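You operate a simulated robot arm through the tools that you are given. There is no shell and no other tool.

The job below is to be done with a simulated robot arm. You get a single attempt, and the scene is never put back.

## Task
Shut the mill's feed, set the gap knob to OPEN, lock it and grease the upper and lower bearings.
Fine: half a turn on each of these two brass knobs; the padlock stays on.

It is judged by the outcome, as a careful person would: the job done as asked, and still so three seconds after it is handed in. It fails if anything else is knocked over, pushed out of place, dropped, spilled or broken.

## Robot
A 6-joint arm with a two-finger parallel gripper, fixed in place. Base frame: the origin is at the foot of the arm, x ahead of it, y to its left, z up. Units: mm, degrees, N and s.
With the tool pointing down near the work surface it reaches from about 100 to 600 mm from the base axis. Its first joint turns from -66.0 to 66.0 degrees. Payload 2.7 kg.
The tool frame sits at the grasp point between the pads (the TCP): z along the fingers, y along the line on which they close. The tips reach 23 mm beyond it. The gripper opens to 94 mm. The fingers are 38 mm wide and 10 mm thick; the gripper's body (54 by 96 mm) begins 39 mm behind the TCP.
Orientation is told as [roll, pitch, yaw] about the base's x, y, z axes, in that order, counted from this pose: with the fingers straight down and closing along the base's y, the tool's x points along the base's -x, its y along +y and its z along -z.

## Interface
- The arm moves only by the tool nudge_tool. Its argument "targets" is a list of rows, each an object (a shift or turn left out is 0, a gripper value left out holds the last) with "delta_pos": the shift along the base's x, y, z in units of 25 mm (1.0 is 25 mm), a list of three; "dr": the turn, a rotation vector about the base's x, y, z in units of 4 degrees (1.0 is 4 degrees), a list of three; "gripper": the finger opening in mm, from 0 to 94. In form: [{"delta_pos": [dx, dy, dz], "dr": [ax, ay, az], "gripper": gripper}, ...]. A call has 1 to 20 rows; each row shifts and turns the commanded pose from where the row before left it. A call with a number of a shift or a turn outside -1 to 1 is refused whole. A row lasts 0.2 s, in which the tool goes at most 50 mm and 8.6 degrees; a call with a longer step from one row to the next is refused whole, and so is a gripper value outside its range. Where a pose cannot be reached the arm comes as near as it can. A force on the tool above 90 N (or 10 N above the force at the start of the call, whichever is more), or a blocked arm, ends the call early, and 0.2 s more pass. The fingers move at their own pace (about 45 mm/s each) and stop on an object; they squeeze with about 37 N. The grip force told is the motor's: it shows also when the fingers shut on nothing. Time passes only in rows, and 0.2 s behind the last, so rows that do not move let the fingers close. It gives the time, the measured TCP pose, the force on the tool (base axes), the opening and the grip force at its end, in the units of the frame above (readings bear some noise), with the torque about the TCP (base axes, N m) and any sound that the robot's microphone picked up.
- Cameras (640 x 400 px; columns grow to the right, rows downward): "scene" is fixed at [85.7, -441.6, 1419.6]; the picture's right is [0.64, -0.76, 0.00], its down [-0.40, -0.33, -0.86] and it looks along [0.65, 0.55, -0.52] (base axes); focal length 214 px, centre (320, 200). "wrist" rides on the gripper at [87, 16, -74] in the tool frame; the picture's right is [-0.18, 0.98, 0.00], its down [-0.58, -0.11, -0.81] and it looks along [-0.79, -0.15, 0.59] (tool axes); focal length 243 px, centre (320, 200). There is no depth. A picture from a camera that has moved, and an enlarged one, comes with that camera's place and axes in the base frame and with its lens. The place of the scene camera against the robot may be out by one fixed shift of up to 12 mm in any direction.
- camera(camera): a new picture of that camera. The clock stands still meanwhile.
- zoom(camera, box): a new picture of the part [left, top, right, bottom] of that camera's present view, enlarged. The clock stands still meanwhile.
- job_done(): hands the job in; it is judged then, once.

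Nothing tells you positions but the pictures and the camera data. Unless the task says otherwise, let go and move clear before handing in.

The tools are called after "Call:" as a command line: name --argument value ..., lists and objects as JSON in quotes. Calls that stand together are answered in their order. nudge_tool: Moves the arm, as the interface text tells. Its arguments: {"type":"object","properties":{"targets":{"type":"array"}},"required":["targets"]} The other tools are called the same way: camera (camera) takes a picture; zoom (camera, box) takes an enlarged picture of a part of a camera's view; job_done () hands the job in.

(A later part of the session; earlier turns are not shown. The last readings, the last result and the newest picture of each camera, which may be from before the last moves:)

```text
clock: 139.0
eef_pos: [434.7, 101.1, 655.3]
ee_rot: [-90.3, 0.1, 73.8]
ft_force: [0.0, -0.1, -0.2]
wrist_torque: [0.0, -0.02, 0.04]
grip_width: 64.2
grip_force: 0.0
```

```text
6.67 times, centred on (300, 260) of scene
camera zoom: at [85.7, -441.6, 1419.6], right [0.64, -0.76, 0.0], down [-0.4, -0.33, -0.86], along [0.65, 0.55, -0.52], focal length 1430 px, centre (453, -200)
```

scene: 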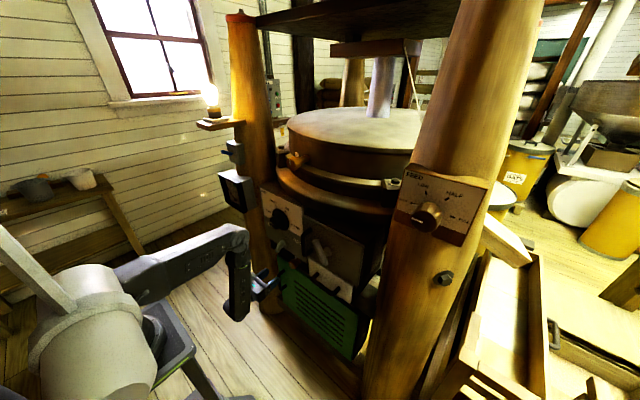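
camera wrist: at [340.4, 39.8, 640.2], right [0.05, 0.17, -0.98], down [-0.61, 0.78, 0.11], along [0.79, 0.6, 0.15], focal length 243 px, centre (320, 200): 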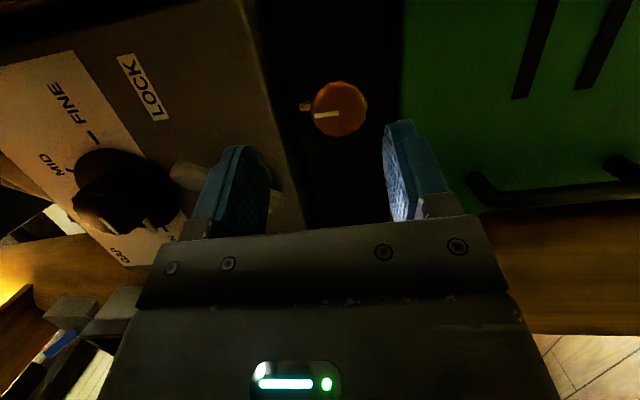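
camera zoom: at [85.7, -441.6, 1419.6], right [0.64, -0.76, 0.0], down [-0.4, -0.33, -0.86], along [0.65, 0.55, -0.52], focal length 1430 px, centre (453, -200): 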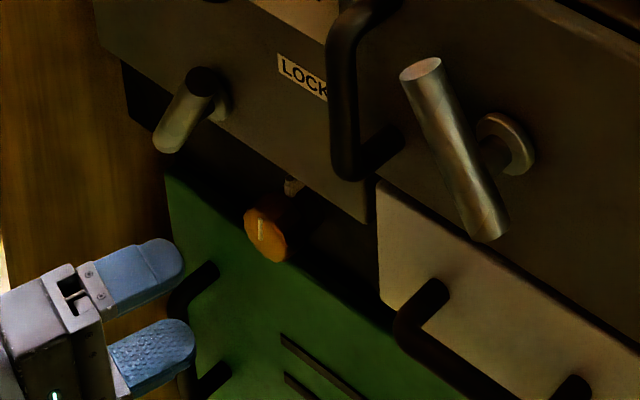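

The lower knob's face centre is at about (533, 100, 645), roughly 41 mm across, with its mark pointing straight up. I'll pre-rotate -45° about the knob axis and align before approaching.

Call:
nudge_tool --targets '[{"delta_pos": [0, -0.04, -0.2], "dr": [-1, 0, 0], "gripper": 62}, {"delta_pos": [0, 0, -0.2], "dr": [-1, 0, 0]}, {"dr": [-1, 0, 0]}, {"dr": [-1, 0, 0]}, {"dr": [-1, 0, 0]}, {"dr": [-1, 0, 0]}, {"dr": [-1, 0, 0]}, {"dr": [-1, 0, 0]}, {"dr": [-1, 0, 0]}, {"dr": [-1, 0, 0]}, {"dr": [-1, 0, 0]}, {"dr": [-0.25, 0, 0]}, {}]'

Call:
camera --camera "wrist"

```text
clock: 141.8
eef_pos: [437.0, 102.2, 645.1]
ee_rot: [-105.8, 43.0, 67.6]
ft_force: [-0.3, -0.3, -0.4]
wrist_torque: [-0.01, 0.03, 0.02]
grip_width: 62.1
grip_force: 0.0
```

```text
taken
camera wrist: at [341.3, 46.8, 679.2], right [0.05, -0.57, -0.82], down [-0.61, 0.63, -0.48], along [0.79, 0.53, -0.32], focal length 243 px, centre (320, 200)
```

wrist: 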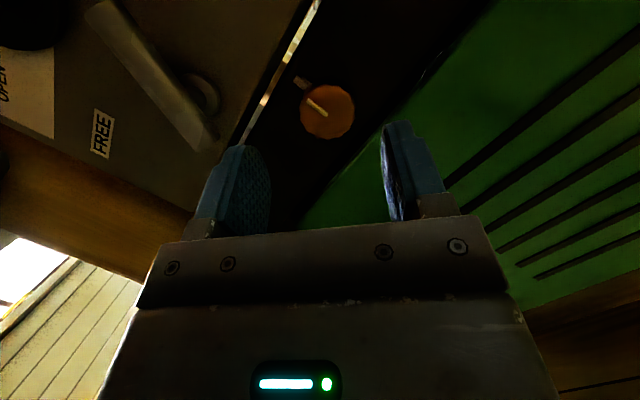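

The prediction matches the picture, so I'll approach along the knob axis.

Call:
nudge_tool --targets '[{"delta_pos": [0.7, -0.08, 0]}, {"delta_pos": [0.7, 0, 0]}, {"delta_pos": [0.7, 0, 0]}, {"delta_pos": [0.5, 0, 0]}]'

Call:
camera --camera "wrist"

Call:
zoom --camera "scene" --box '[250, 220, 340, 290]'

```text
clock: 142.8
eef_pos: [501.3, 99.6, 644.4]
ee_rot: [-105.8, 43.0, 67.7]
ft_force: [-0.1, 0.5, 0.2]
wrist_torque: [0.01, 0.02, 0.0]
grip_width: 61.7
grip_force: 0.2
```

```text
taken
camera wrist: at [406.2, 44.0, 678.5], right [0.05, -0.57, -0.82], down [-0.61, 0.63, -0.48], along [0.79, 0.53, -0.32], focal length 243 px, centre (320, 200)
```

wrist: 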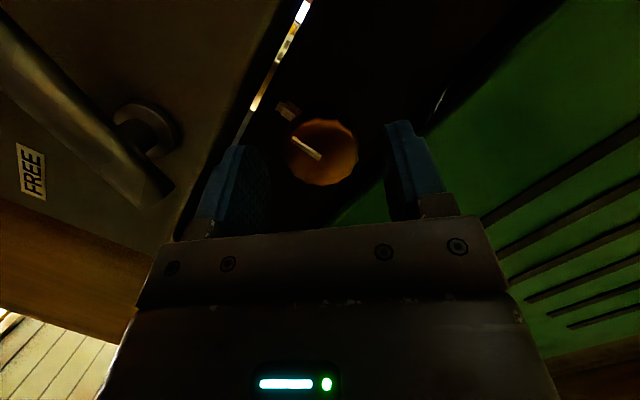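

```text
5.71 times, centred on (295, 255) of scene
camera zoom: at [85.7, -441.6, 1419.6], right [0.64, -0.76, 0.0], down [-0.4, -0.33, -0.86], along [0.65, 0.55, -0.52], focal length 1226 px, centre (463, -114)
```

zoom: 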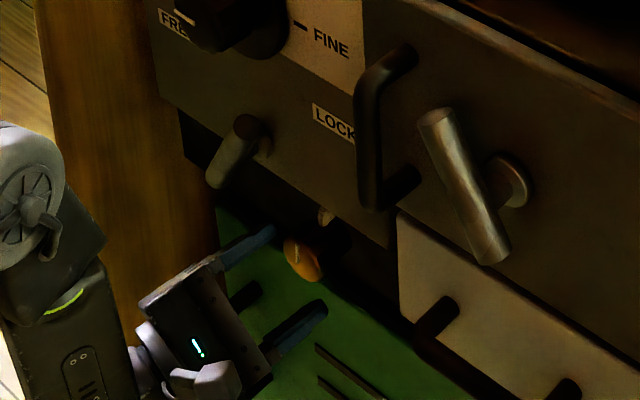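

Call:
nudge_tool --targets '[{"delta_pos": [0.35, 0, 0.02]}, {"delta_pos": [0.35, 0, 0.02]}, {"delta_pos": [0.25, 0, 0]}, {}]'

Call:
nudge_tool --targets '[{"gripper": 30}, {"gripper": 30}, {"gripper": 30}, {"gripper": 30}]'

Call:
camera --camera "wrist"

```text
clock: 143.8
eef_pos: [525.6, 98.9, 645.1]
ee_rot: [-105.8, 42.9, 67.7]
ft_force: [0.4, -0.4, -0.6]
wrist_torque: [-0.01, -0.03, -0.05]
grip_width: 62.0
grip_force: 0.0
```

```text
clock: 144.8
eef_pos: [525.8, 97.6, 646.2]
ee_rot: [-105.7, 43.0, 67.7]
ft_force: [-1.8, 2.7, 3.3]
wrist_torque: [0.0, 0.26, -0.28]
grip_width: 43.9
grip_force: 45.0
```

```text
taken
camera wrist: at [430.0, 44.4, 680.1], right [0.05, -0.57, -0.82], down [-0.61, 0.63, -0.48], along [0.79, 0.53, -0.32], focal length 243 px, centre (320, 200)
```

wrist: 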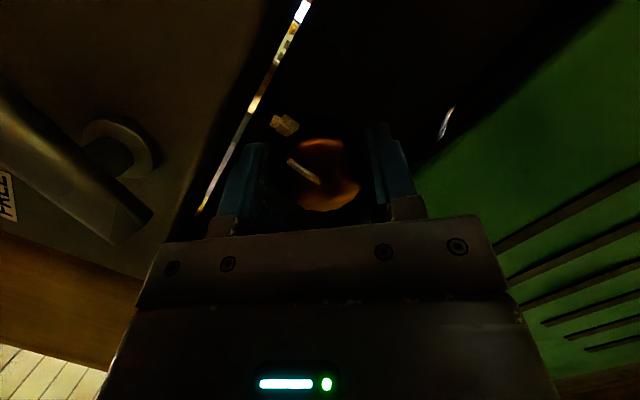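

Gripped at 43.9 mm with very low side force. I'll test a clockwise turn.

Call:
nudge_tool --targets '[{"dr": [1, 0, 0]}, {"dr": [1, 0, 0]}, {"dr": [1, 0, 0]}, {"dr": [1, 0, 0]}]'

Call:
camera --camera "wrist"

Call:
zoom --camera "scene" --box '[270, 240, 320, 280]'

```text
clock: 145.8
eef_pos: [525.2, 100.0, 645.0]
ee_rot: [-98.8, 27.9, 71.8]
ft_force: [-10.4, 0.6, 13.2]
wrist_torque: [0.0, 0.54, 0.79]
grip_width: 43.8
grip_force: 44.6
```

```text
taken
camera wrist: at [430.0, 37.1, 663.0], right [0.06, -0.32, -0.94], down [-0.61, 0.73, -0.29], along [0.79, 0.6, -0.16], focal length 243 px, centre (320, 200)
```

wrist: 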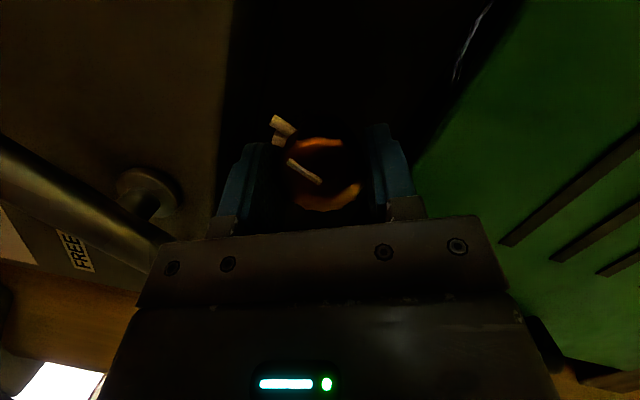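

```text
10.00 times, centred on (295, 260) of scene
camera zoom: at [85.3, -441.7, 1419.6], right [0.64, -0.76, 0.0], down [-0.39, -0.33, -0.86], along [0.66, 0.55, -0.52], focal length 2145 px, centre (570, -400)
```

zoom: 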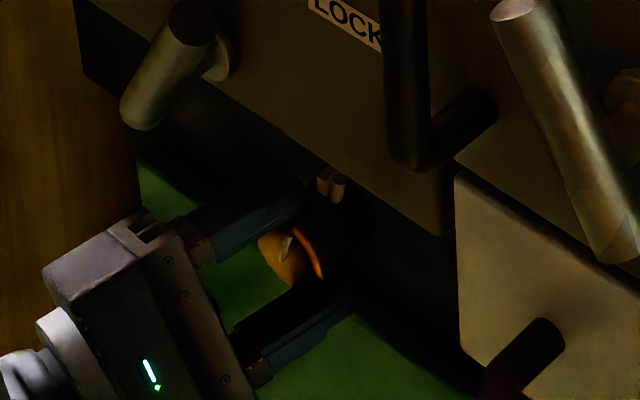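

The knob turns with the gripper and the pointer is separating from its fixed index, so I'll continue the first 90° stroke.

Call:
nudge_tool --targets '[{"delta_pos": [-0.02, 0, 0.02], "dr": [1, 0, 0]}, {"dr": [1, 0, 0]}, {"dr": [1, 0, 0]}, {"dr": [1, 0, 0]}, {"dr": [1, 0, 0]}, {"dr": [1, 0, 0]}, {"dr": [1, 0, 0]}, {"dr": [1, 0, 0]}, {"dr": [1, 0, 0]}, {"dr": [1, 0, 0]}]'

Call:
camera --camera "wrist"

```text
clock: 148.0
eef_pos: [524.0, 97.9, 645.0]
ee_rot: [-86.7, -10.3, 73.4]
ft_force: [25.4, 1.1, -27.7]
wrist_torque: [-0.06, -0.48, -0.7]
grip_width: 43.7
grip_force: 45.7
```

```text
taken
camera wrist: at [428.4, 41.2, 619.0], right [0.05, 0.36, -0.93], down [-0.61, 0.75, 0.26], along [0.79, 0.56, 0.25], focal length 243 px, centre (320, 200)
```

wrist: 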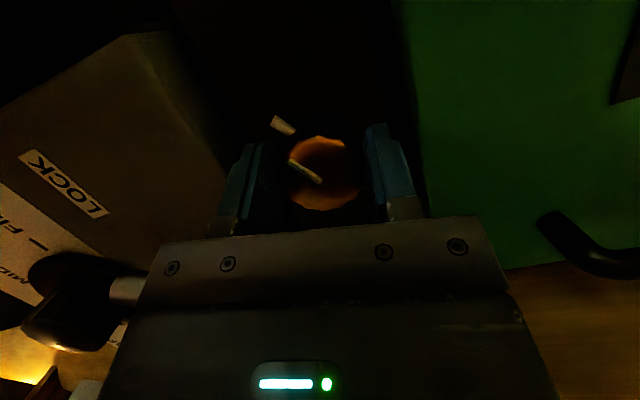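

Call:
nudge_tool --targets '[{"delta_pos": [0.04, 0, -0.05], "dr": [1, 0, 0]}, {"delta_pos": [0.02, 0, 0], "dr": [1, 0, 0]}, {"dr": [1, 0, 0]}, {"dr": [1, 0, 0]}, {"dr": [1, 0, 0]}, {"dr": [1, 0, 0]}, {"dr": [1, 0, 0]}, {"dr": [1, 0, 0]}, {"dr": [0.5, 0, 0]}]'

Call:
camera --camera "wrist"

```text
clock: 150.0
eef_pos: [523.5, 98.6, 644.3]
ee_rot: [-74.5, -42.4, 67.6]
ft_force: [-29.3, -5.2, 0.6]
wrist_torque: [-0.01, -0.68, -0.05]
grip_width: 43.9
grip_force: 45.2
```

```text
taken
camera wrist: at [428.6, 66.9, 590.2], right [0.05, 0.82, -0.57], down [-0.61, 0.48, 0.63], along [0.79, 0.32, 0.52], focal length 243 px, centre (320, 200)
```

wrist: 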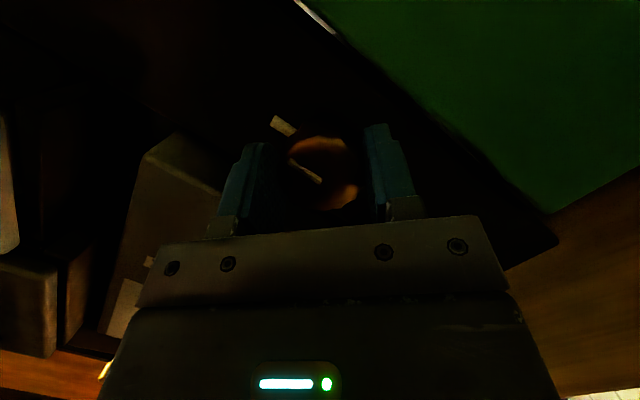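

The first 90° is done. I'll open slightly, retreat ~40 mm, rotate back 90°, and re-grip for the second stroke.

Call:
nudge_tool --targets '[{"gripper": 54}, {"gripper": 54}, {"delta_pos": [-0.5, 0, 0]}, {"delta_pos": [-0.5, 0, 0]}, {"delta_pos": [-0.6, 0, 0]}, {"gripper": 62}]'

Call:
camera --camera "wrist"

Call:
zoom --camera "scene" --box '[270, 240, 320, 280]'

```text
clock: 151.4
eef_pos: [487.4, 98.2, 646.8]
ee_rot: [-74.6, -42.6, 67.9]
ft_force: [-0.8, 0.3, 0.8]
wrist_torque: [-0.02, -0.02, 0.0]
grip_width: 61.8
grip_force: 0.1
```

```text
taken
camera wrist: at [391.4, 66.3, 592.0], right [0.05, 0.82, -0.57], down [-0.61, 0.48, 0.63], along [0.79, 0.32, 0.53], focal length 243 px, centre (320, 200)
```

wrist: 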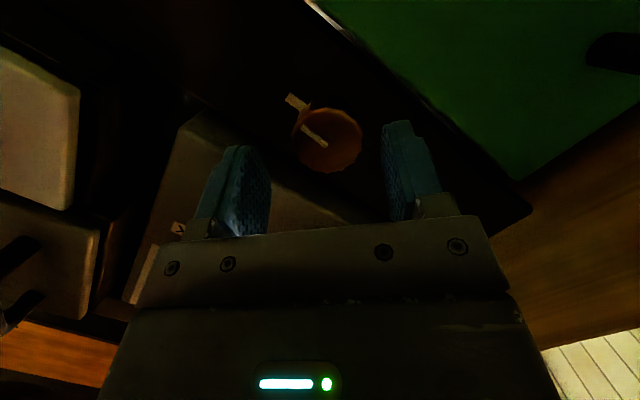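

```text
10.00 times, centred on (295, 260) of scene
camera zoom: at [85.7, -441.6, 1419.6], right [0.64, -0.76, 0.0], down [-0.4, -0.33, -0.86], along [0.65, 0.55, -0.52], focal length 2145 px, centre (570, -400)
```

zoom: 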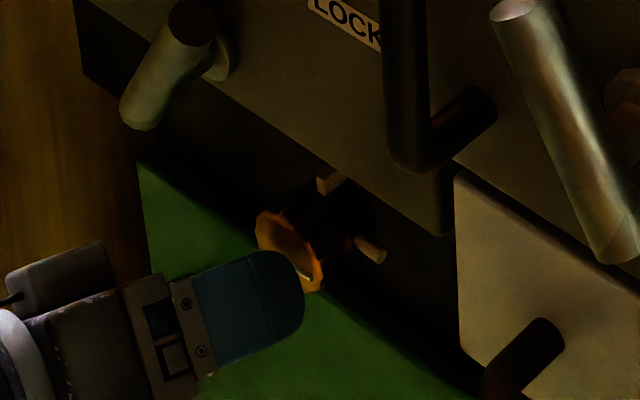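

The pointer is now at the right, about 90° from its index. I'll rotate the hand back for the second stroke.

Call:
nudge_tool --targets '[{"delta_pos": [-0.4, 0, 0], "dr": [-1, 0, 0]}, {"delta_pos": [-0.4, 0, 0], "dr": [-1, 0, 0]}, {"dr": [-1, 0, 0]}, {"dr": [-1, 0, 0]}, {"dr": [-1, 0, 0]}, {"dr": [-1, 0, 0]}, {"dr": [-1, 0, 0]}, {"dr": [-1, 0, 0]}, {"dr": [-1, 0, 0]}, {"dr": [-1, 0, 0]}, {"dr": [-1, 0, 0]}, {"dr": [-1, 0, 0]}, {"dr": [-1, 0, 0]}, {"dr": [-1, 0, 0]}, {"dr": [-1, 0, 0]}, {"dr": [-1, 0, 0]}, {"dr": [-1, 0, 0]}, {"dr": [-1, 0, 0]}, {"dr": [-1, 0, 0]}, {"dr": [-1, 0, 0]}]'

Call:
nudge_tool --targets '[{"dr": [-1, 0, 0]}, {"dr": [-1, 0, 0]}, {"dr": [-0.5, 0, 0]}, {}]'

Call:
camera --camera "wrist"

```text
clock: 155.6
eef_pos: [467.4, 99.3, 645.6]
ee_rot: [-101.3, 33.8, 70.4]
ft_force: [0.3, -0.1, 0.9]
wrist_torque: [-0.02, 0.02, 0.0]
grip_width: 62.1
grip_force: 0.0
```

```text
clock: 156.6
eef_pos: [467.1, 97.9, 643.4]
ee_rot: [-105.8, 43.1, 67.6]
ft_force: [-0.4, -0.9, 0.2]
wrist_torque: [0.0, 0.01, 0.0]
grip_width: 61.8
grip_force: 0.1
```

```text
taken
camera wrist: at [370.9, 44.0, 678.6], right [0.05, -0.57, -0.82], down [-0.61, 0.63, -0.48], along [0.79, 0.53, -0.32], focal length 243 px, centre (320, 200)
```

wrist: 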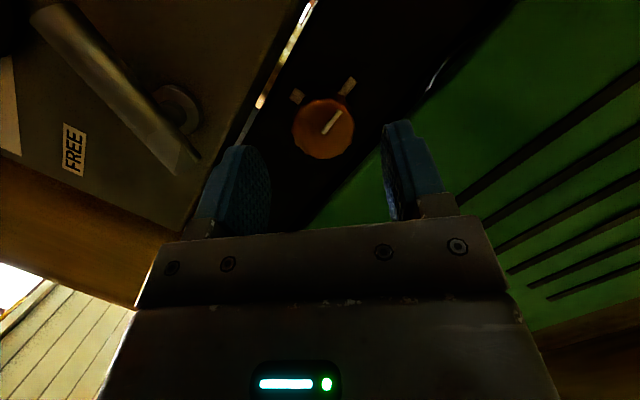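

Call:
zoom --camera "wrist" --box '[270, 60, 390, 170]'

```text
3.64 times, centred on (330, 115) of wrist
camera zoom: at [370.9, 44.0, 678.6], right [0.05, -0.57, -0.82], down [-0.61, 0.63, -0.48], along [0.79, 0.53, -0.32], focal length 882 px, centre (284, 509)
```

zoom: 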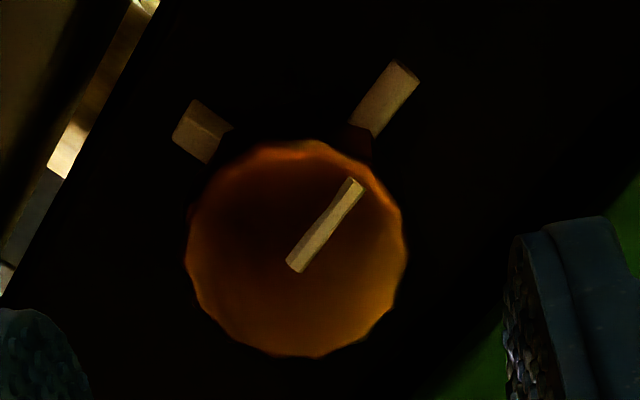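

The knob now points straight right, at +88–90°. I'll approach again for the second stroke.

Call:
nudge_tool --targets '[{"delta_pos": [0.6, 0.03, 0.06]}, {"delta_pos": [0.6, 0, 0]}, {"delta_pos": [0.6, 0, 0]}, {"delta_pos": [0.5, 0, 0]}, {"gripper": 30}, {"gripper": 30}, {"gripper": 30}, {"gripper": 30}]'

Call:
nudge_tool --targets '[{"dr": [1, 0, 0]}, {"dr": [1, 0, 0]}, {"dr": [1, 0, 0]}, {"dr": [1, 0, 0]}, {"dr": [1, 0, 0]}, {"dr": [1, 0, 0]}, {"dr": [1, 0, 0]}, {"dr": [1, 0, 0]}, {"dr": [1, 0, 0]}, {"dr": [1, 0, 0]}, {"dr": [1, 0, 0]}, {"dr": [1, 0, 0]}]'

Call:
camera --camera "wrist"

```text
clock: 158.4
eef_pos: [523.0, 100.7, 646.4]
ee_rot: [-105.6, 43.0, 67.7]
ft_force: [5.0, -0.8, -5.0]
wrist_torque: [-0.02, 0.21, -0.21]
grip_width: 43.9
grip_force: 45.0
```

```text
clock: 161.0
eef_pos: [524.1, 99.7, 644.5]
ee_rot: [-89.1, -2.7, 73.8]
ft_force: [-4.6, -6.1, -18.9]
wrist_torque: [-0.03, -0.2, 0.88]
grip_width: 43.9
grip_force: 44.8
```

```text
taken
camera wrist: at [427.8, 38.6, 627.5], right [0.05, 0.23, -0.97], down [-0.61, 0.78, 0.15], along [0.79, 0.59, 0.18], focal length 243 px, centre (320, 200)
```

wrist: 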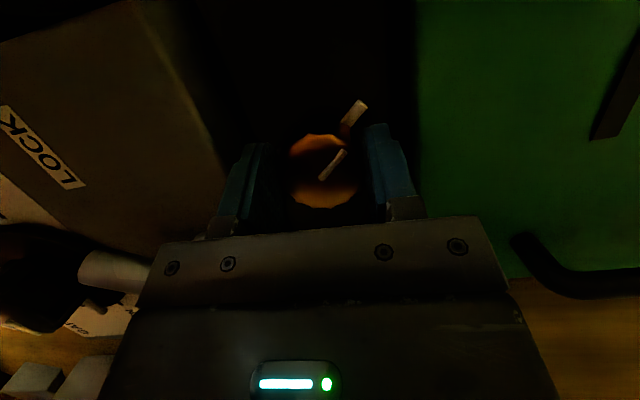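

It's turning well and no torque is building up. I'll finish the remaining ~44°.

Call:
nudge_tool --targets '[{"delta_pos": [0.02, 0, -0.04], "dr": [1, 0, 0]}, {"delta_pos": [0.02, 0, 0], "dr": [1, 0, 0]}, {"dr": [1, 0, 0]}, {"dr": [1, 0, 0]}, {"dr": [1, 0, 0]}, {"dr": [1, 0, 0]}, {"dr": [1, 0, 0]}, {"dr": [1, 0, 0]}, {"dr": [1, 0, 0]}, {"dr": [1, 0, 0]}, {"dr": [0.9, 0, 0]}]'

Call:
nudge_tool --targets '[{"gripper": 54}, {"gripper": 54}, {"delta_pos": [-0.5, 0, 0]}, {"delta_pos": [-0.5, 0, 0]}, {"delta_pos": [-0.6, 0, 0]}, {"delta_pos": [-0.6, 0, 0], "gripper": 62}, {}]'

Call:
zoom --camera "wrist" --box '[270, 60, 390, 170]'

Call:
zoom --camera "scene" --box '[270, 240, 320, 280]'

```text
clock: 163.4
eef_pos: [524.1, 100.3, 645.5]
ee_rot: [-73.5, -44.1, 66.9]
ft_force: [-14.4, -7.0, -12.8]
wrist_torque: [-0.03, -0.88, 0.21]
grip_width: 43.7
grip_force: 45.0
```

```text
clock: 165.0
eef_pos: [469.2, 102.1, 645.5]
ee_rot: [-74.0, -44.1, 67.3]
ft_force: [1.1, 0.3, -0.1]
wrist_torque: [-0.03, 0.03, 0.01]
grip_width: 61.9
grip_force: 0.0
```

```text
3.64 times, centred on (330, 115) of wrist
camera zoom: at [375.0, 70.2, 590.7], right [0.05, 0.83, -0.55], down [-0.61, 0.46, 0.64], along [0.79, 0.3, 0.54], focal length 882 px, centre (284, 509)
```

zoom: 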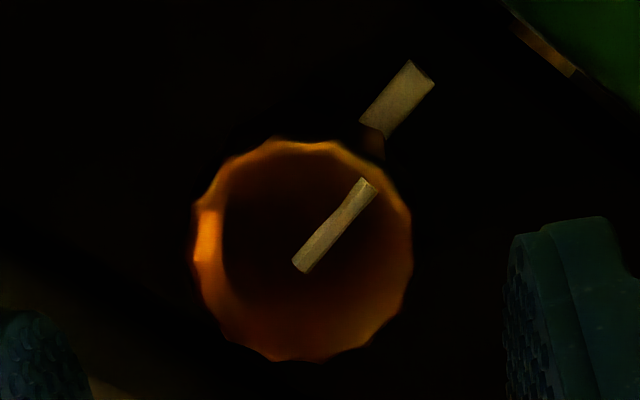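

```text
10.00 times, centred on (295, 260) of scene
camera zoom: at [85.7, -441.6, 1419.6], right [0.64, -0.76, 0.0], down [-0.4, -0.33, -0.86], along [0.65, 0.55, -0.52], focal length 2145 px, centre (570, -400)
```

zoom: 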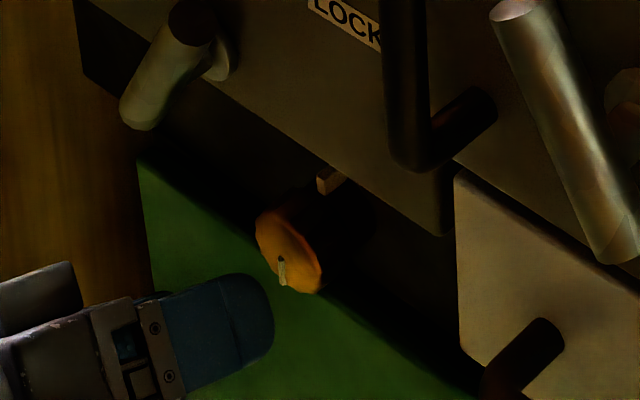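

The lower knob's mark now points straight down, about 180° from where it started, so the lower bearing is done. I'll retreat, level the hand and travel up toward the upper brass knob well clear of the machine.

Call:
nudge_tool --targets '[{"delta_pos": [-0.8, 0.2, 0]}, {"delta_pos": [-0.8, 0.2, 0], "dr": [-1, 0, 0]}, {"dr": [-1, 0.0, 0], "delta_pos": [0, 0.2, 0]}, {"dr": [-1, 0, 0], "delta_pos": [0, 0.2, 0]}, {"dr": [-1, 0, 0], "delta_pos": [0, 0.2, 0]}, {"dr": [-1, 0, 0]}, {"dr": [-1, 0, 0]}, {"dr": [-1, 0, 0]}, {"dr": [-1, 0, 0]}, {"dr": [-1, 0, 0]}, {"dr": [-1, 0, 0]}, {"dr": [-1, 0, 0]}, {"dr": [-0.5, 0, 0]}]'

Call:
nudge_tool --targets '[{"delta_pos": [0, 0, 1]}, {"delta_pos": [0, 0, 1]}, {"delta_pos": [0, 0, 1]}, {"delta_pos": [0, 0, 1]}, {"delta_pos": [0, 0, 1]}, {"delta_pos": [0, 0, 1]}, {"delta_pos": [0, 0, 1]}, {"delta_pos": [0, 0, 1]}, {"delta_pos": [0, 0, 1]}, {"delta_pos": [0, 0, 1]}, {"delta_pos": [0, 0, 1]}, {"delta_pos": [0, 0, 1]}, {"delta_pos": [0, 0, 1]}, {"delta_pos": [0, 0, 1]}, {"delta_pos": [0, 0, 1]}]'

Call:
camera --camera "wrist"

Call:
camera --camera "scene"

```text
clock: 167.8
eef_pos: [429.8, 123.3, 645.2]
ee_rot: [-90.0, -0.3, 73.9]
ft_force: [0.0, -0.5, 0.7]
wrist_torque: [0.01, -0.03, 0.0]
grip_width: 61.9
grip_force: 0.0
```

```text
clock: 171.0
eef_pos: [428.9, 125.3, 1019.6]
ee_rot: [-90.0, -0.2, 73.9]
ft_force: [0.2, 0.4, -0.2]
wrist_torque: [0.01, 0.04, -0.03]
grip_width: 62.0
grip_force: 0.0
```

```text
taken
camera wrist: at [334.3, 63.6, 1005.7], right [0.05, 0.18, -0.98], down [-0.61, 0.78, 0.11], along [0.79, 0.6, 0.15], focal length 243 px, centre (320, 200)
```

wrist: 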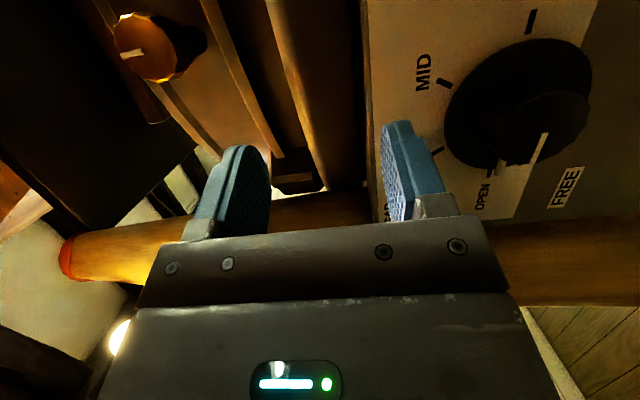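

```text
taken
```

scene: 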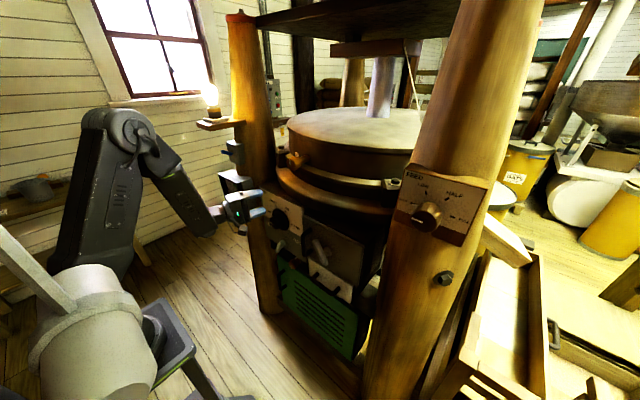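

From this side view I can see the upper brass knob, and the GAP line on OPEN. I'll zoom in to measure the knob and the ring below it.

Call:
zoom --camera "wrist" --box '[80, 0, 260, 120]'

Call:
zoom --camera "wrist" --box '[360, 0, 640, 220]'

```text
3.33 times, centred on (170, 60) of wrist
camera zoom: at [334.3, 63.6, 1005.7], right [0.05, 0.18, -0.98], down [-0.61, 0.78, 0.11], along [0.79, 0.6, 0.15], focal length 809 px, centre (820, 667)
```

zoom: 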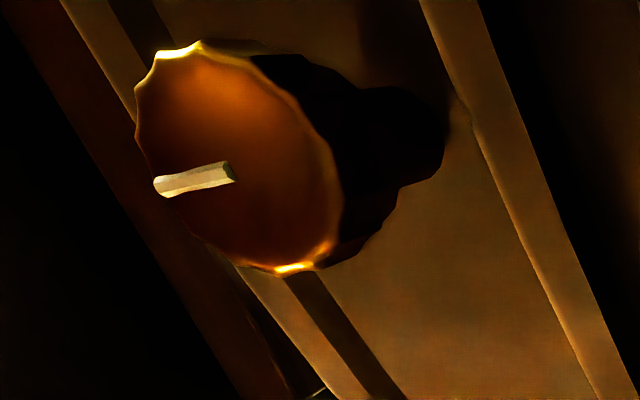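

```text
1.82 times, centred on (500, 110) of wrist
camera zoom: at [334.3, 63.6, 1005.7], right [0.05, 0.18, -0.98], down [-0.61, 0.78, 0.11], along [0.79, 0.6, 0.15], focal length 441 px, centre (-7, 364)
```

zoom: 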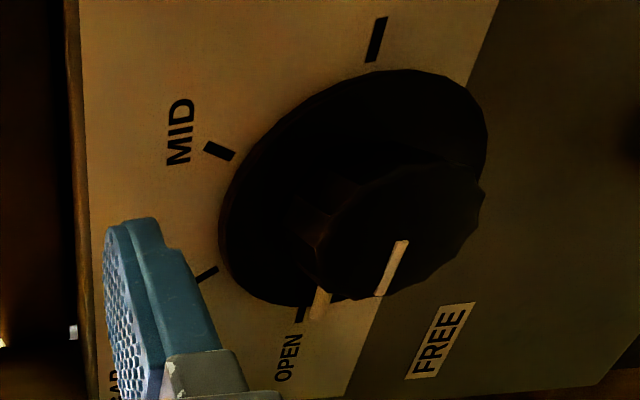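

The upper knob's face centre is at about (531, 60, 1141). I'll move up level with it.

Call:
nudge_tool --targets '[{"delta_pos": [0, -0.3, 1]}, {"delta_pos": [0, -0.3, 1]}, {"delta_pos": [0, -0.4, 1]}, {"delta_pos": [0, -0.4, 1]}, {"delta_pos": [0, -0.6, 0.87]}, {"delta_pos": [0, -0.6, 0]}, {}]'

Call:
camera --camera "wrist"

Call:
camera --camera "scene"

```text
clock: 172.6
eef_pos: [429.1, 59.0, 1142.6]
ee_rot: [-90.1, -0.3, 73.8]
ft_force: [0.2, -0.7, 0.1]
wrist_torque: [-0.02, -0.01, -0.06]
grip_width: 62.1
grip_force: 0.0
```

```text
taken
camera wrist: at [333.8, -2.6, 1128.3], right [0.05, 0.18, -0.98], down [-0.61, 0.78, 0.11], along [0.79, 0.6, 0.15], focal length 243 px, centre (320, 200)
```

wrist: 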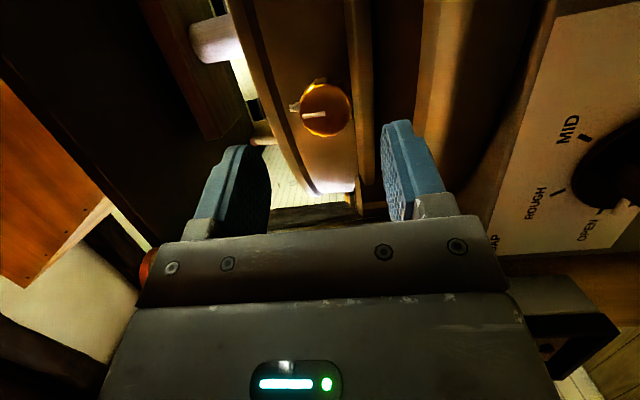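

```text
taken
```

scene: 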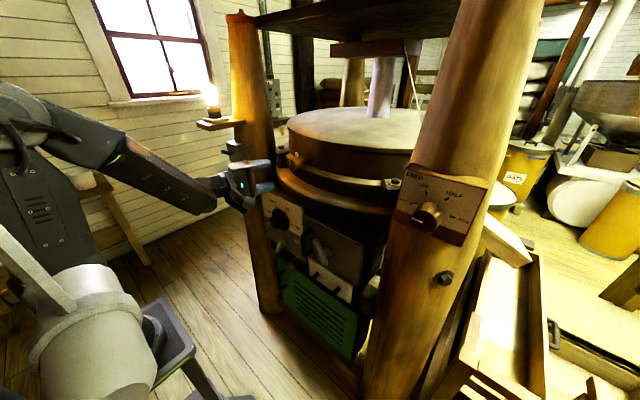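

Call:
zoom --camera "wrist" --box '[270, 50, 410, 160]'

Call:
zoom --camera "scene" --box '[220, 130, 340, 220]'

```text
3.64 times, centred on (340, 105) of wrist
camera zoom: at [333.8, -2.6, 1128.3], right [0.05, 0.18, -0.98], down [-0.61, 0.78, 0.11], along [0.79, 0.6, 0.15], focal length 882 px, centre (247, 546)
```

zoom: 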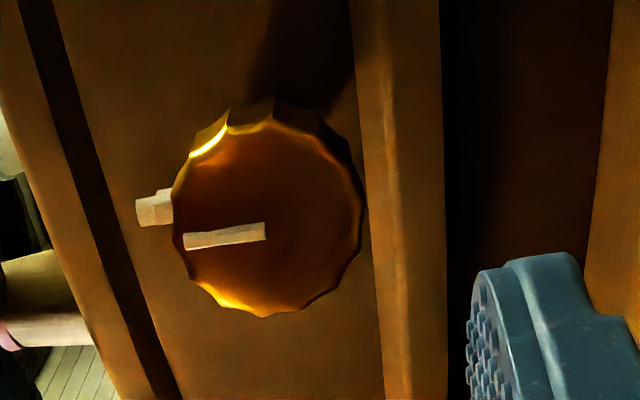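

```text
4.44 times, centred on (280, 175) of scene
camera zoom: at [85.7, -441.6, 1419.6], right [0.64, -0.76, 0.0], down [-0.4, -0.33, -0.86], along [0.65, 0.55, -0.52], focal length 953 px, centre (498, 311)
```

zoom: 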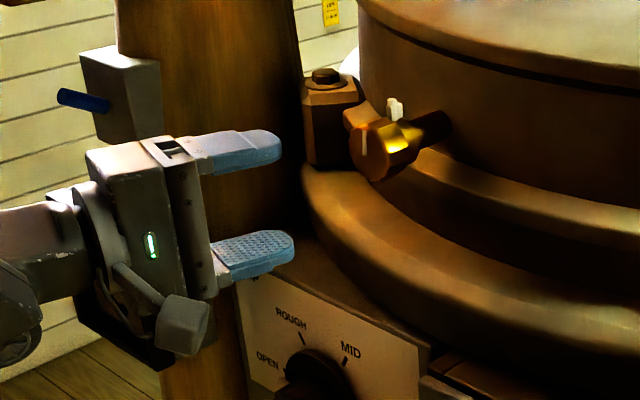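

The refined face centre of the upper knob is (537, 60, 1146), again about 43 mm across, with its mark pointing up. I'll pre-rotate -45° and align.

Call:
nudge_tool --targets '[{"delta_pos": [0, 0.04, 0.12], "dr": [-1, 0, 0]}, {"dr": [-1, 0, 0]}, {"dr": [-1, 0, 0]}, {"dr": [-1, 0, 0]}, {"dr": [-1, 0, 0]}, {"dr": [-1, 0, 0]}, {"dr": [-1, 0, 0]}, {"dr": [-1, 0, 0]}, {"dr": [-1, 0, 0]}, {"dr": [-1, 0, 0]}, {"dr": [-1, 0, 0]}, {"dr": [-0.25, 0, 0]}, {}]'

Call:
camera --camera "wrist"

```text
clock: 175.4
eef_pos: [427.9, 61.0, 1144.5]
ee_rot: [-105.4, 42.6, 68.0]
ft_force: [-0.2, 0.8, 0.7]
wrist_torque: [0.03, -0.04, 0.04]
grip_width: 62.1
grip_force: 0.0
```

```text
taken
camera wrist: at [333.6, 5.1, 1179.4], right [0.05, -0.57, -0.82], down [-0.61, 0.63, -0.47], along [0.79, 0.53, -0.31], focal length 243 px, centre (320, 200)
```

wrist: 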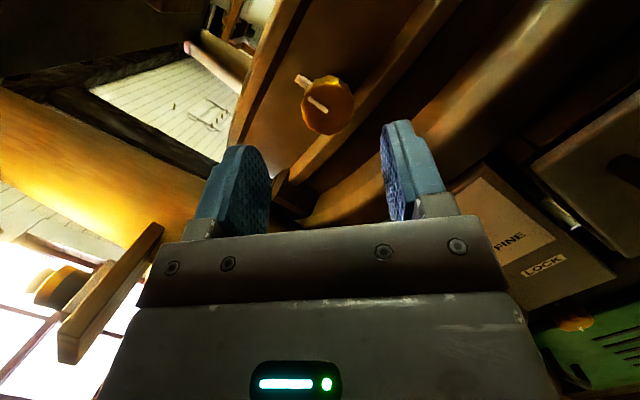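

Call:
nudge_tool --targets '[{"delta_pos": [0.7, 0, 0.02]}, {"delta_pos": [0.7, 0, 0]}, {"delta_pos": [0.7, 0, 0]}, {"delta_pos": [0.7, 0, 0]}, {}]'

Call:
camera --camera "wrist"

Call:
zoom --camera "scene" --box '[230, 130, 340, 220]'

```text
clock: 176.6
eef_pos: [501.1, 60.0, 1146.6]
ee_rot: [-105.5, 42.4, 67.9]
ft_force: [0.2, 0.0, -0.2]
wrist_torque: [-0.01, 0.0, -0.01]
grip_width: 61.9
grip_force: 0.1
```

```text
taken
camera wrist: at [405.1, 4.4, 1179.8], right [0.05, -0.56, -0.82], down [-0.61, 0.63, -0.47], along [0.79, 0.53, -0.31], focal length 243 px, centre (320, 200)
```

wrist: 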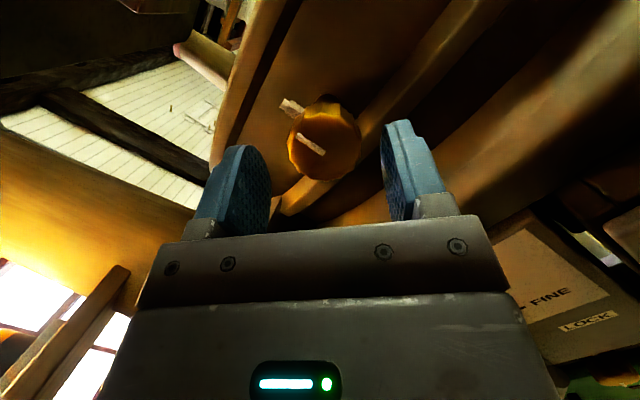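

```text
4.44 times, centred on (285, 175) of scene
camera zoom: at [85.7, -441.6, 1419.6], right [0.64, -0.76, 0.0], down [-0.4, -0.33, -0.86], along [0.65, 0.55, -0.52], focal length 953 px, centre (476, 311)
```

zoom: 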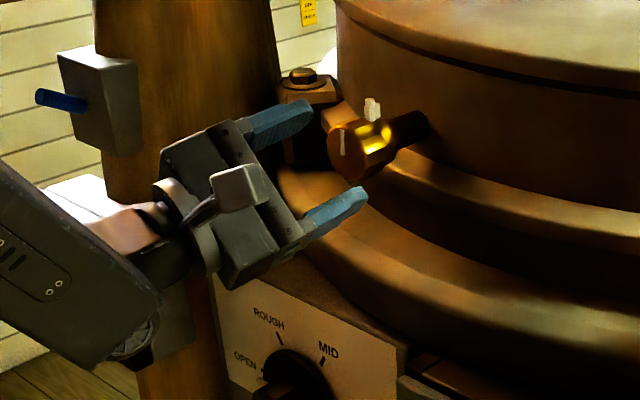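

Well centred. I'll go in the last 27 mm gently and close.

Call:
nudge_tool --targets '[{"delta_pos": [0.36, 0, 0]}, {"delta_pos": [0.36, 0, 0]}, {"delta_pos": [0.36, 0, 0]}, {}]'

Call:
nudge_tool --targets '[{"gripper": 30}, {"gripper": 30}, {"gripper": 30}, {"gripper": 30}]'

Call:
camera --camera "wrist"

```text
clock: 177.6
eef_pos: [526.3, 59.9, 1146.3]
ee_rot: [-105.5, 42.5, 68.0]
ft_force: [-1.2, -0.2, 0.6]
wrist_torque: [0.01, 0.0, 0.02]
grip_width: 61.9
grip_force: 0.1
```

```text
clock: 178.6
eef_pos: [526.5, 59.9, 1145.3]
ee_rot: [-105.3, 42.5, 67.9]
ft_force: [2.8, -2.9, -2.4]
wrist_torque: [0.01, 0.32, -0.51]
grip_width: 43.8
grip_force: 45.4
```

```text
taken
camera wrist: at [431.0, 4.6, 1179.3], right [0.05, -0.56, -0.82], down [-0.61, 0.63, -0.47], along [0.79, 0.53, -0.31], focal length 243 px, centre (320, 200)
```

wrist: 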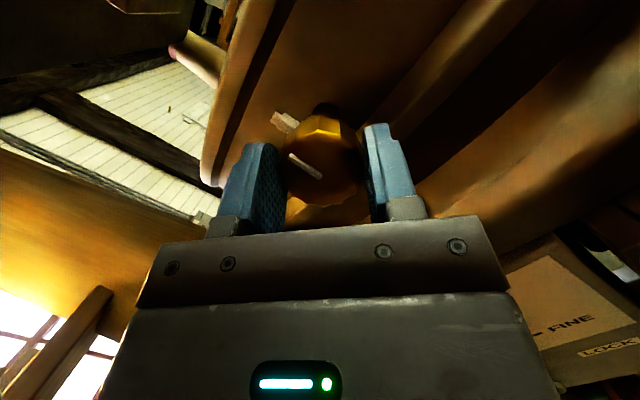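

Gripped at 43.8 mm with only about 3 N of side force. Turning clockwise for the first 90° stroke.

Call:
nudge_tool --targets '[{"dr": [1, 0, 0]}, {"dr": [1, 0, 0]}, {"dr": [1, 0, 0]}, {"dr": [1, 0, 0]}, {"dr": [1, 0, 0]}, {"dr": [1, 0, 0]}, {"dr": [1, 0, 0]}, {"dr": [1, 0, 0]}, {"dr": [1, 0, 0]}, {"dr": [1, 0, 0]}, {"dr": [1, 0, 0]}]'

Call:
camera --camera "wrist"

Call:
zoom --camera "scene" --box '[230, 130, 340, 220]'

```text
clock: 181.0
eef_pos: [527.4, 60.3, 1144.8]
ee_rot: [-90.2, 0.5, 73.7]
ft_force: [-1.7, -12.8, -15.0]
wrist_torque: [-0.04, -0.21, 0.36]
grip_width: 43.6
grip_force: 45.3
```

```text
taken
camera wrist: at [431.0, -2.1, 1131.1], right [0.05, 0.17, -0.98], down [-0.61, 0.78, 0.1], along [0.79, 0.6, 0.14], focal length 243 px, centre (320, 200)
```

wrist: 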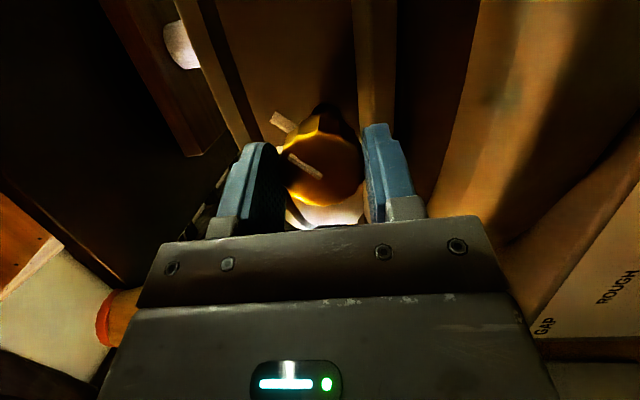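

```text
4.44 times, centred on (285, 175) of scene
camera zoom: at [85.9, -442.0, 1419.5], right [0.64, -0.76, 0.0], down [-0.4, -0.33, -0.86], along [0.65, 0.55, -0.52], focal length 953 px, centre (476, 311)
```

zoom: 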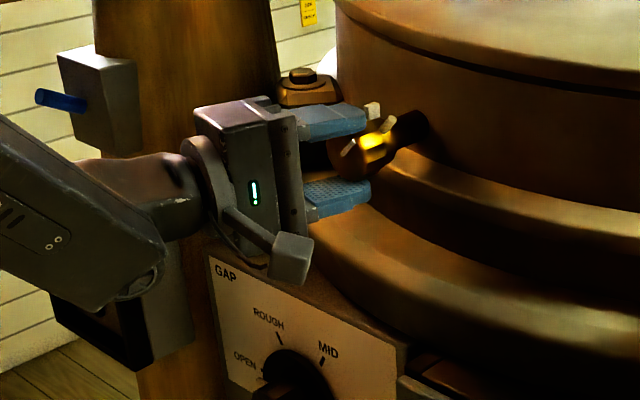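

Turning smoothly. I'll finish the first stroke.

Call:
nudge_tool --targets '[{"delta_pos": [0, -0.02, -0.04], "dr": [1, 0, 0]}, {"dr": [1, 0, 0]}, {"dr": [1, 0, 0]}, {"dr": [1, 0, 0]}, {"dr": [1, 0, 0]}, {"dr": [1, 0, 0]}, {"dr": [1, 0, 0]}, {"dr": [1, 0, 0]}, {"dr": [1, 0, 0]}, {"dr": [1, 0, 0]}, {"dr": [1, 0, 0]}, {"dr": [0.5, 0, 0]}]'

Call:
nudge_tool --targets '[{"gripper": 58}, {"gripper": 58}, {"delta_pos": [-0.5, 0, 0]}, {"delta_pos": [-0.6, 0, 0]}, {"delta_pos": [-0.6, 0, 0]}, {"delta_pos": [-0.6, 0, 0], "gripper": 62}, {}]'

Call:
camera --camera "wrist"

Call:
zoom --camera "scene" --box '[230, 130, 340, 220]'

```text
clock: 183.6
eef_pos: [527.1, 60.2, 1145.4]
ee_rot: [-74.2, -43.2, 67.5]
ft_force: [-15.8, -10.0, -5.4]
wrist_torque: [0.01, 0.96, -0.69]
grip_width: 43.5
grip_force: 45.1
```

```text
clock: 185.2
eef_pos: [468.6, 61.0, 1146.2]
ee_rot: [-74.4, -43.1, 67.6]
ft_force: [-0.4, 0.5, -0.1]
wrist_torque: [0.0, -0.02, 0.0]
grip_width: 62.2
grip_force: 0.0
```

```text
taken
camera wrist: at [373.5, 28.9, 1091.4], right [0.05, 0.82, -0.56], down [-0.61, 0.47, 0.63], along [0.79, 0.31, 0.53], focal length 243 px, centre (320, 200)
```

wrist: 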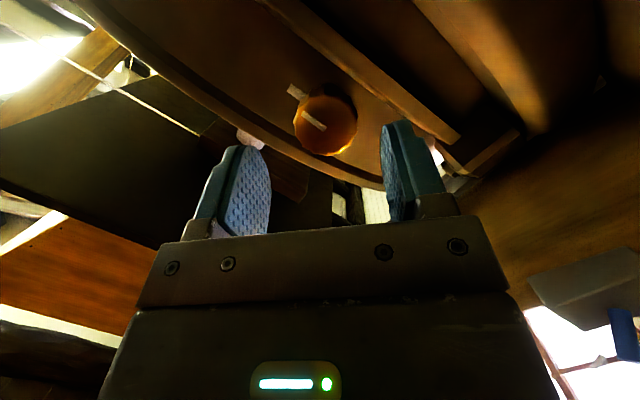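

```text
4.44 times, centred on (285, 175) of scene
camera zoom: at [85.7, -441.6, 1419.6], right [0.64, -0.76, 0.0], down [-0.4, -0.33, -0.86], along [0.65, 0.55, -0.52], focal length 953 px, centre (476, 311)
```

zoom: 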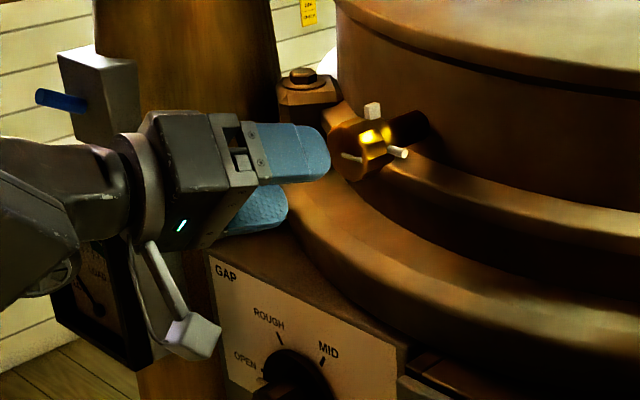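

The mark points right now. I'll rotate the hand back 90° for the second stroke.

Call:
nudge_tool --targets '[{"dr": [-1, 0, 0]}, {"dr": [-1, 0, 0]}, {"dr": [-1, 0, 0]}, {"dr": [-1, 0, 0]}, {"dr": [-1, 0, 0]}, {"dr": [-1, 0, 0]}, {"dr": [-1, 0, 0]}, {"dr": [-1, 0, 0]}, {"dr": [-1, 0, 0]}, {"dr": [-1, 0, 0]}, {"dr": [-1, 0, 0]}, {"dr": [-1, 0, 0]}, {"dr": [-1, 0, 0]}, {"dr": [-1, 0, 0]}, {"dr": [-1, 0, 0]}, {"dr": [-1, 0, 0]}, {"dr": [-1, 0, 0]}, {"dr": [-1, 0, 0]}, {"dr": [-1, 0, 0]}, {"dr": [-1, 0, 0]}]'

Call:
nudge_tool --targets '[{"dr": [-1, 0, 0]}, {"dr": [-1, 0, 0]}, {"dr": [-0.5, 0, 0]}, {}]'

Call:
zoom --camera "wrist" --box '[270, 60, 390, 170]'

```text
clock: 189.4
eef_pos: [469.5, 59.3, 1143.8]
ee_rot: [-101.1, 33.2, 70.7]
ft_force: [0.0, -0.3, 0.2]
wrist_torque: [0.02, -0.01, -0.03]
grip_width: 61.8
grip_force: 0.1
```

```text
clock: 190.4
eef_pos: [469.9, 60.1, 1145.8]
ee_rot: [-105.5, 42.5, 67.9]
ft_force: [0.3, -0.2, -0.2]
wrist_torque: [0.0, 0.02, 0.01]
grip_width: 62.0
grip_force: 0.1
```

```text
3.64 times, centred on (330, 115) of wrist
camera zoom: at [373.9, 5.2, 1179.0], right [0.05, -0.57, -0.82], down [-0.61, 0.63, -0.47], along [0.79, 0.53, -0.31], focal length 882 px, centre (284, 509)
```

zoom: 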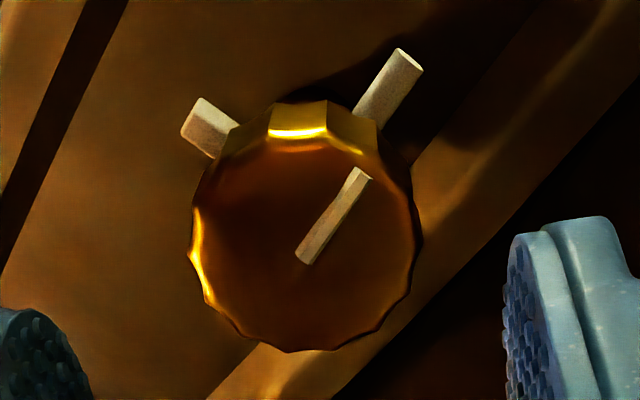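

The mark is at about +89°. I'll approach and do the second stroke.

Call:
nudge_tool --targets '[{"delta_pos": [0.6, 0, 0]}, {"delta_pos": [0.6, 0, 0]}, {"delta_pos": [0.6, 0, 0]}, {"delta_pos": [0.48, 0, 0]}, {"gripper": 30}, {"gripper": 30}, {"gripper": 30}, {"gripper": 30}]'

Call:
nudge_tool --targets '[{"dr": [1, 0, 0]}, {"dr": [1, 0, 0]}, {"dr": [1, 0, 0]}, {"dr": [1, 0, 0]}, {"dr": [1, 0, 0]}, {"dr": [1, 0, 0]}, {"dr": [1, 0, 0]}, {"dr": [1, 0, 0]}, {"dr": [1, 0, 0]}, {"dr": [1, 0, 0]}, {"dr": [1, 0, 0]}]'

Call:
camera --camera "wrist"

```text
clock: 192.2
eef_pos: [526.7, 60.1, 1145.2]
ee_rot: [-105.4, 42.4, 67.9]
ft_force: [2.9, 0.7, 1.0]
wrist_torque: [0.02, 0.49, -0.13]
grip_width: 43.7
grip_force: 45.8
```

```text
clock: 194.6
eef_pos: [526.2, 61.2, 1145.4]
ee_rot: [-90.4, 0.7, 74.0]
ft_force: [-23.9, 13.5, 1.5]
wrist_torque: [-0.01, 0.29, -0.17]
grip_width: 43.9
grip_force: 45.0
```

```text
taken
camera wrist: at [430.6, -1.1, 1130.8], right [0.05, 0.17, -0.98], down [-0.62, 0.78, 0.1], along [0.79, 0.6, 0.14], focal length 243 px, centre (320, 200)
```

wrist: 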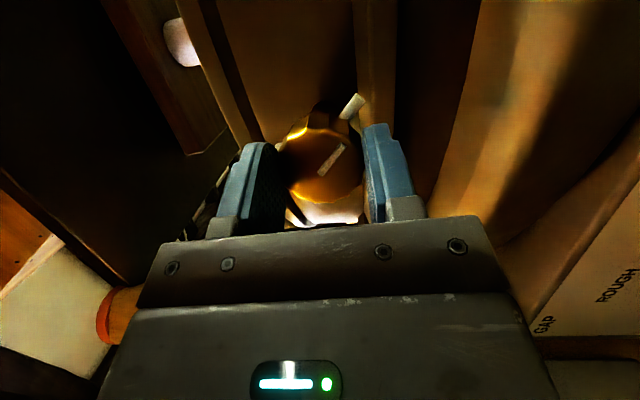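

Call:
nudge_tool --targets '[{"delta_pos": [-0.03, 0.02, 0], "dr": [1, 0, 0]}, {"dr": [1, 0, 0]}, {"dr": [1, 0, 0]}, {"dr": [1, 0, 0]}, {"dr": [1, 0, 0]}, {"dr": [1, 0, 0]}, {"dr": [1, 0, 0]}, {"dr": [1, 0, 0]}, {"dr": [1, 0, 0]}, {"dr": [1, 0, 0]}, {"dr": [1, 0, 0]}, {"dr": [0.6, 0, 0]}]'

Call:
nudge_tool --targets '[{"gripper": 58}, {"gripper": 58}, {"delta_pos": [-0.5, 0, 0]}, {"delta_pos": [-0.6, 0, 0]}, {"delta_pos": [-0.6, 0, 0]}, {"delta_pos": [-0.6, 0, 0], "gripper": 62}, {}]'

Call:
zoom --camera "wrist" --box '[270, 60, 390, 170]'

Call:
zoom --camera "scene" --box '[230, 130, 340, 220]'

```text
clock: 197.2
eef_pos: [526.5, 61.6, 1146.0]
ee_rot: [-74.3, -43.6, 67.5]
ft_force: [0.6, 9.6, 8.6]
wrist_torque: [0.01, -0.45, 0.29]
grip_width: 43.5
grip_force: 45.1
```

```text
clock: 198.8
eef_pos: [468.1, 61.7, 1145.3]
ee_rot: [-74.2, -43.5, 67.6]
ft_force: [0.1, 0.1, -0.7]
wrist_torque: [-0.03, -0.01, 0.0]
grip_width: 61.9
grip_force: 0.1
```

```text
3.64 times, centred on (330, 115) of wrist
camera zoom: at [372.3, 30.2, 1090.7], right [0.05, 0.83, -0.56], down [-0.61, 0.47, 0.64], along [0.79, 0.31, 0.53], focal length 882 px, centre (284, 509)
```

zoom: 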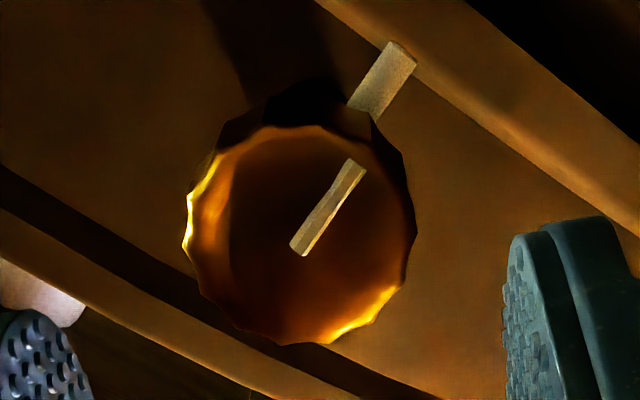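

```text
4.44 times, centred on (285, 175) of scene
camera zoom: at [85.7, -441.6, 1419.6], right [0.64, -0.76, 0.0], down [-0.4, -0.33, -0.86], along [0.65, 0.55, -0.52], focal length 953 px, centre (476, 311)
```

zoom: 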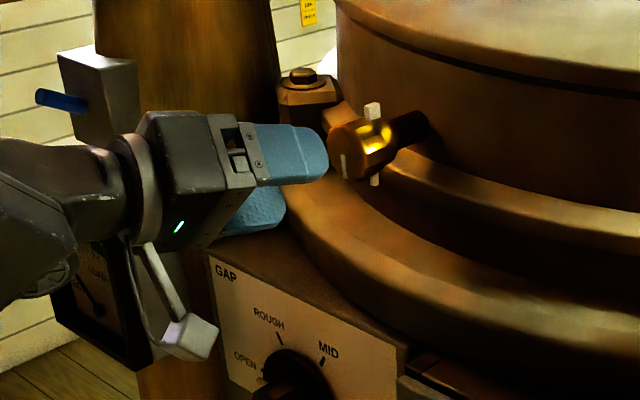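

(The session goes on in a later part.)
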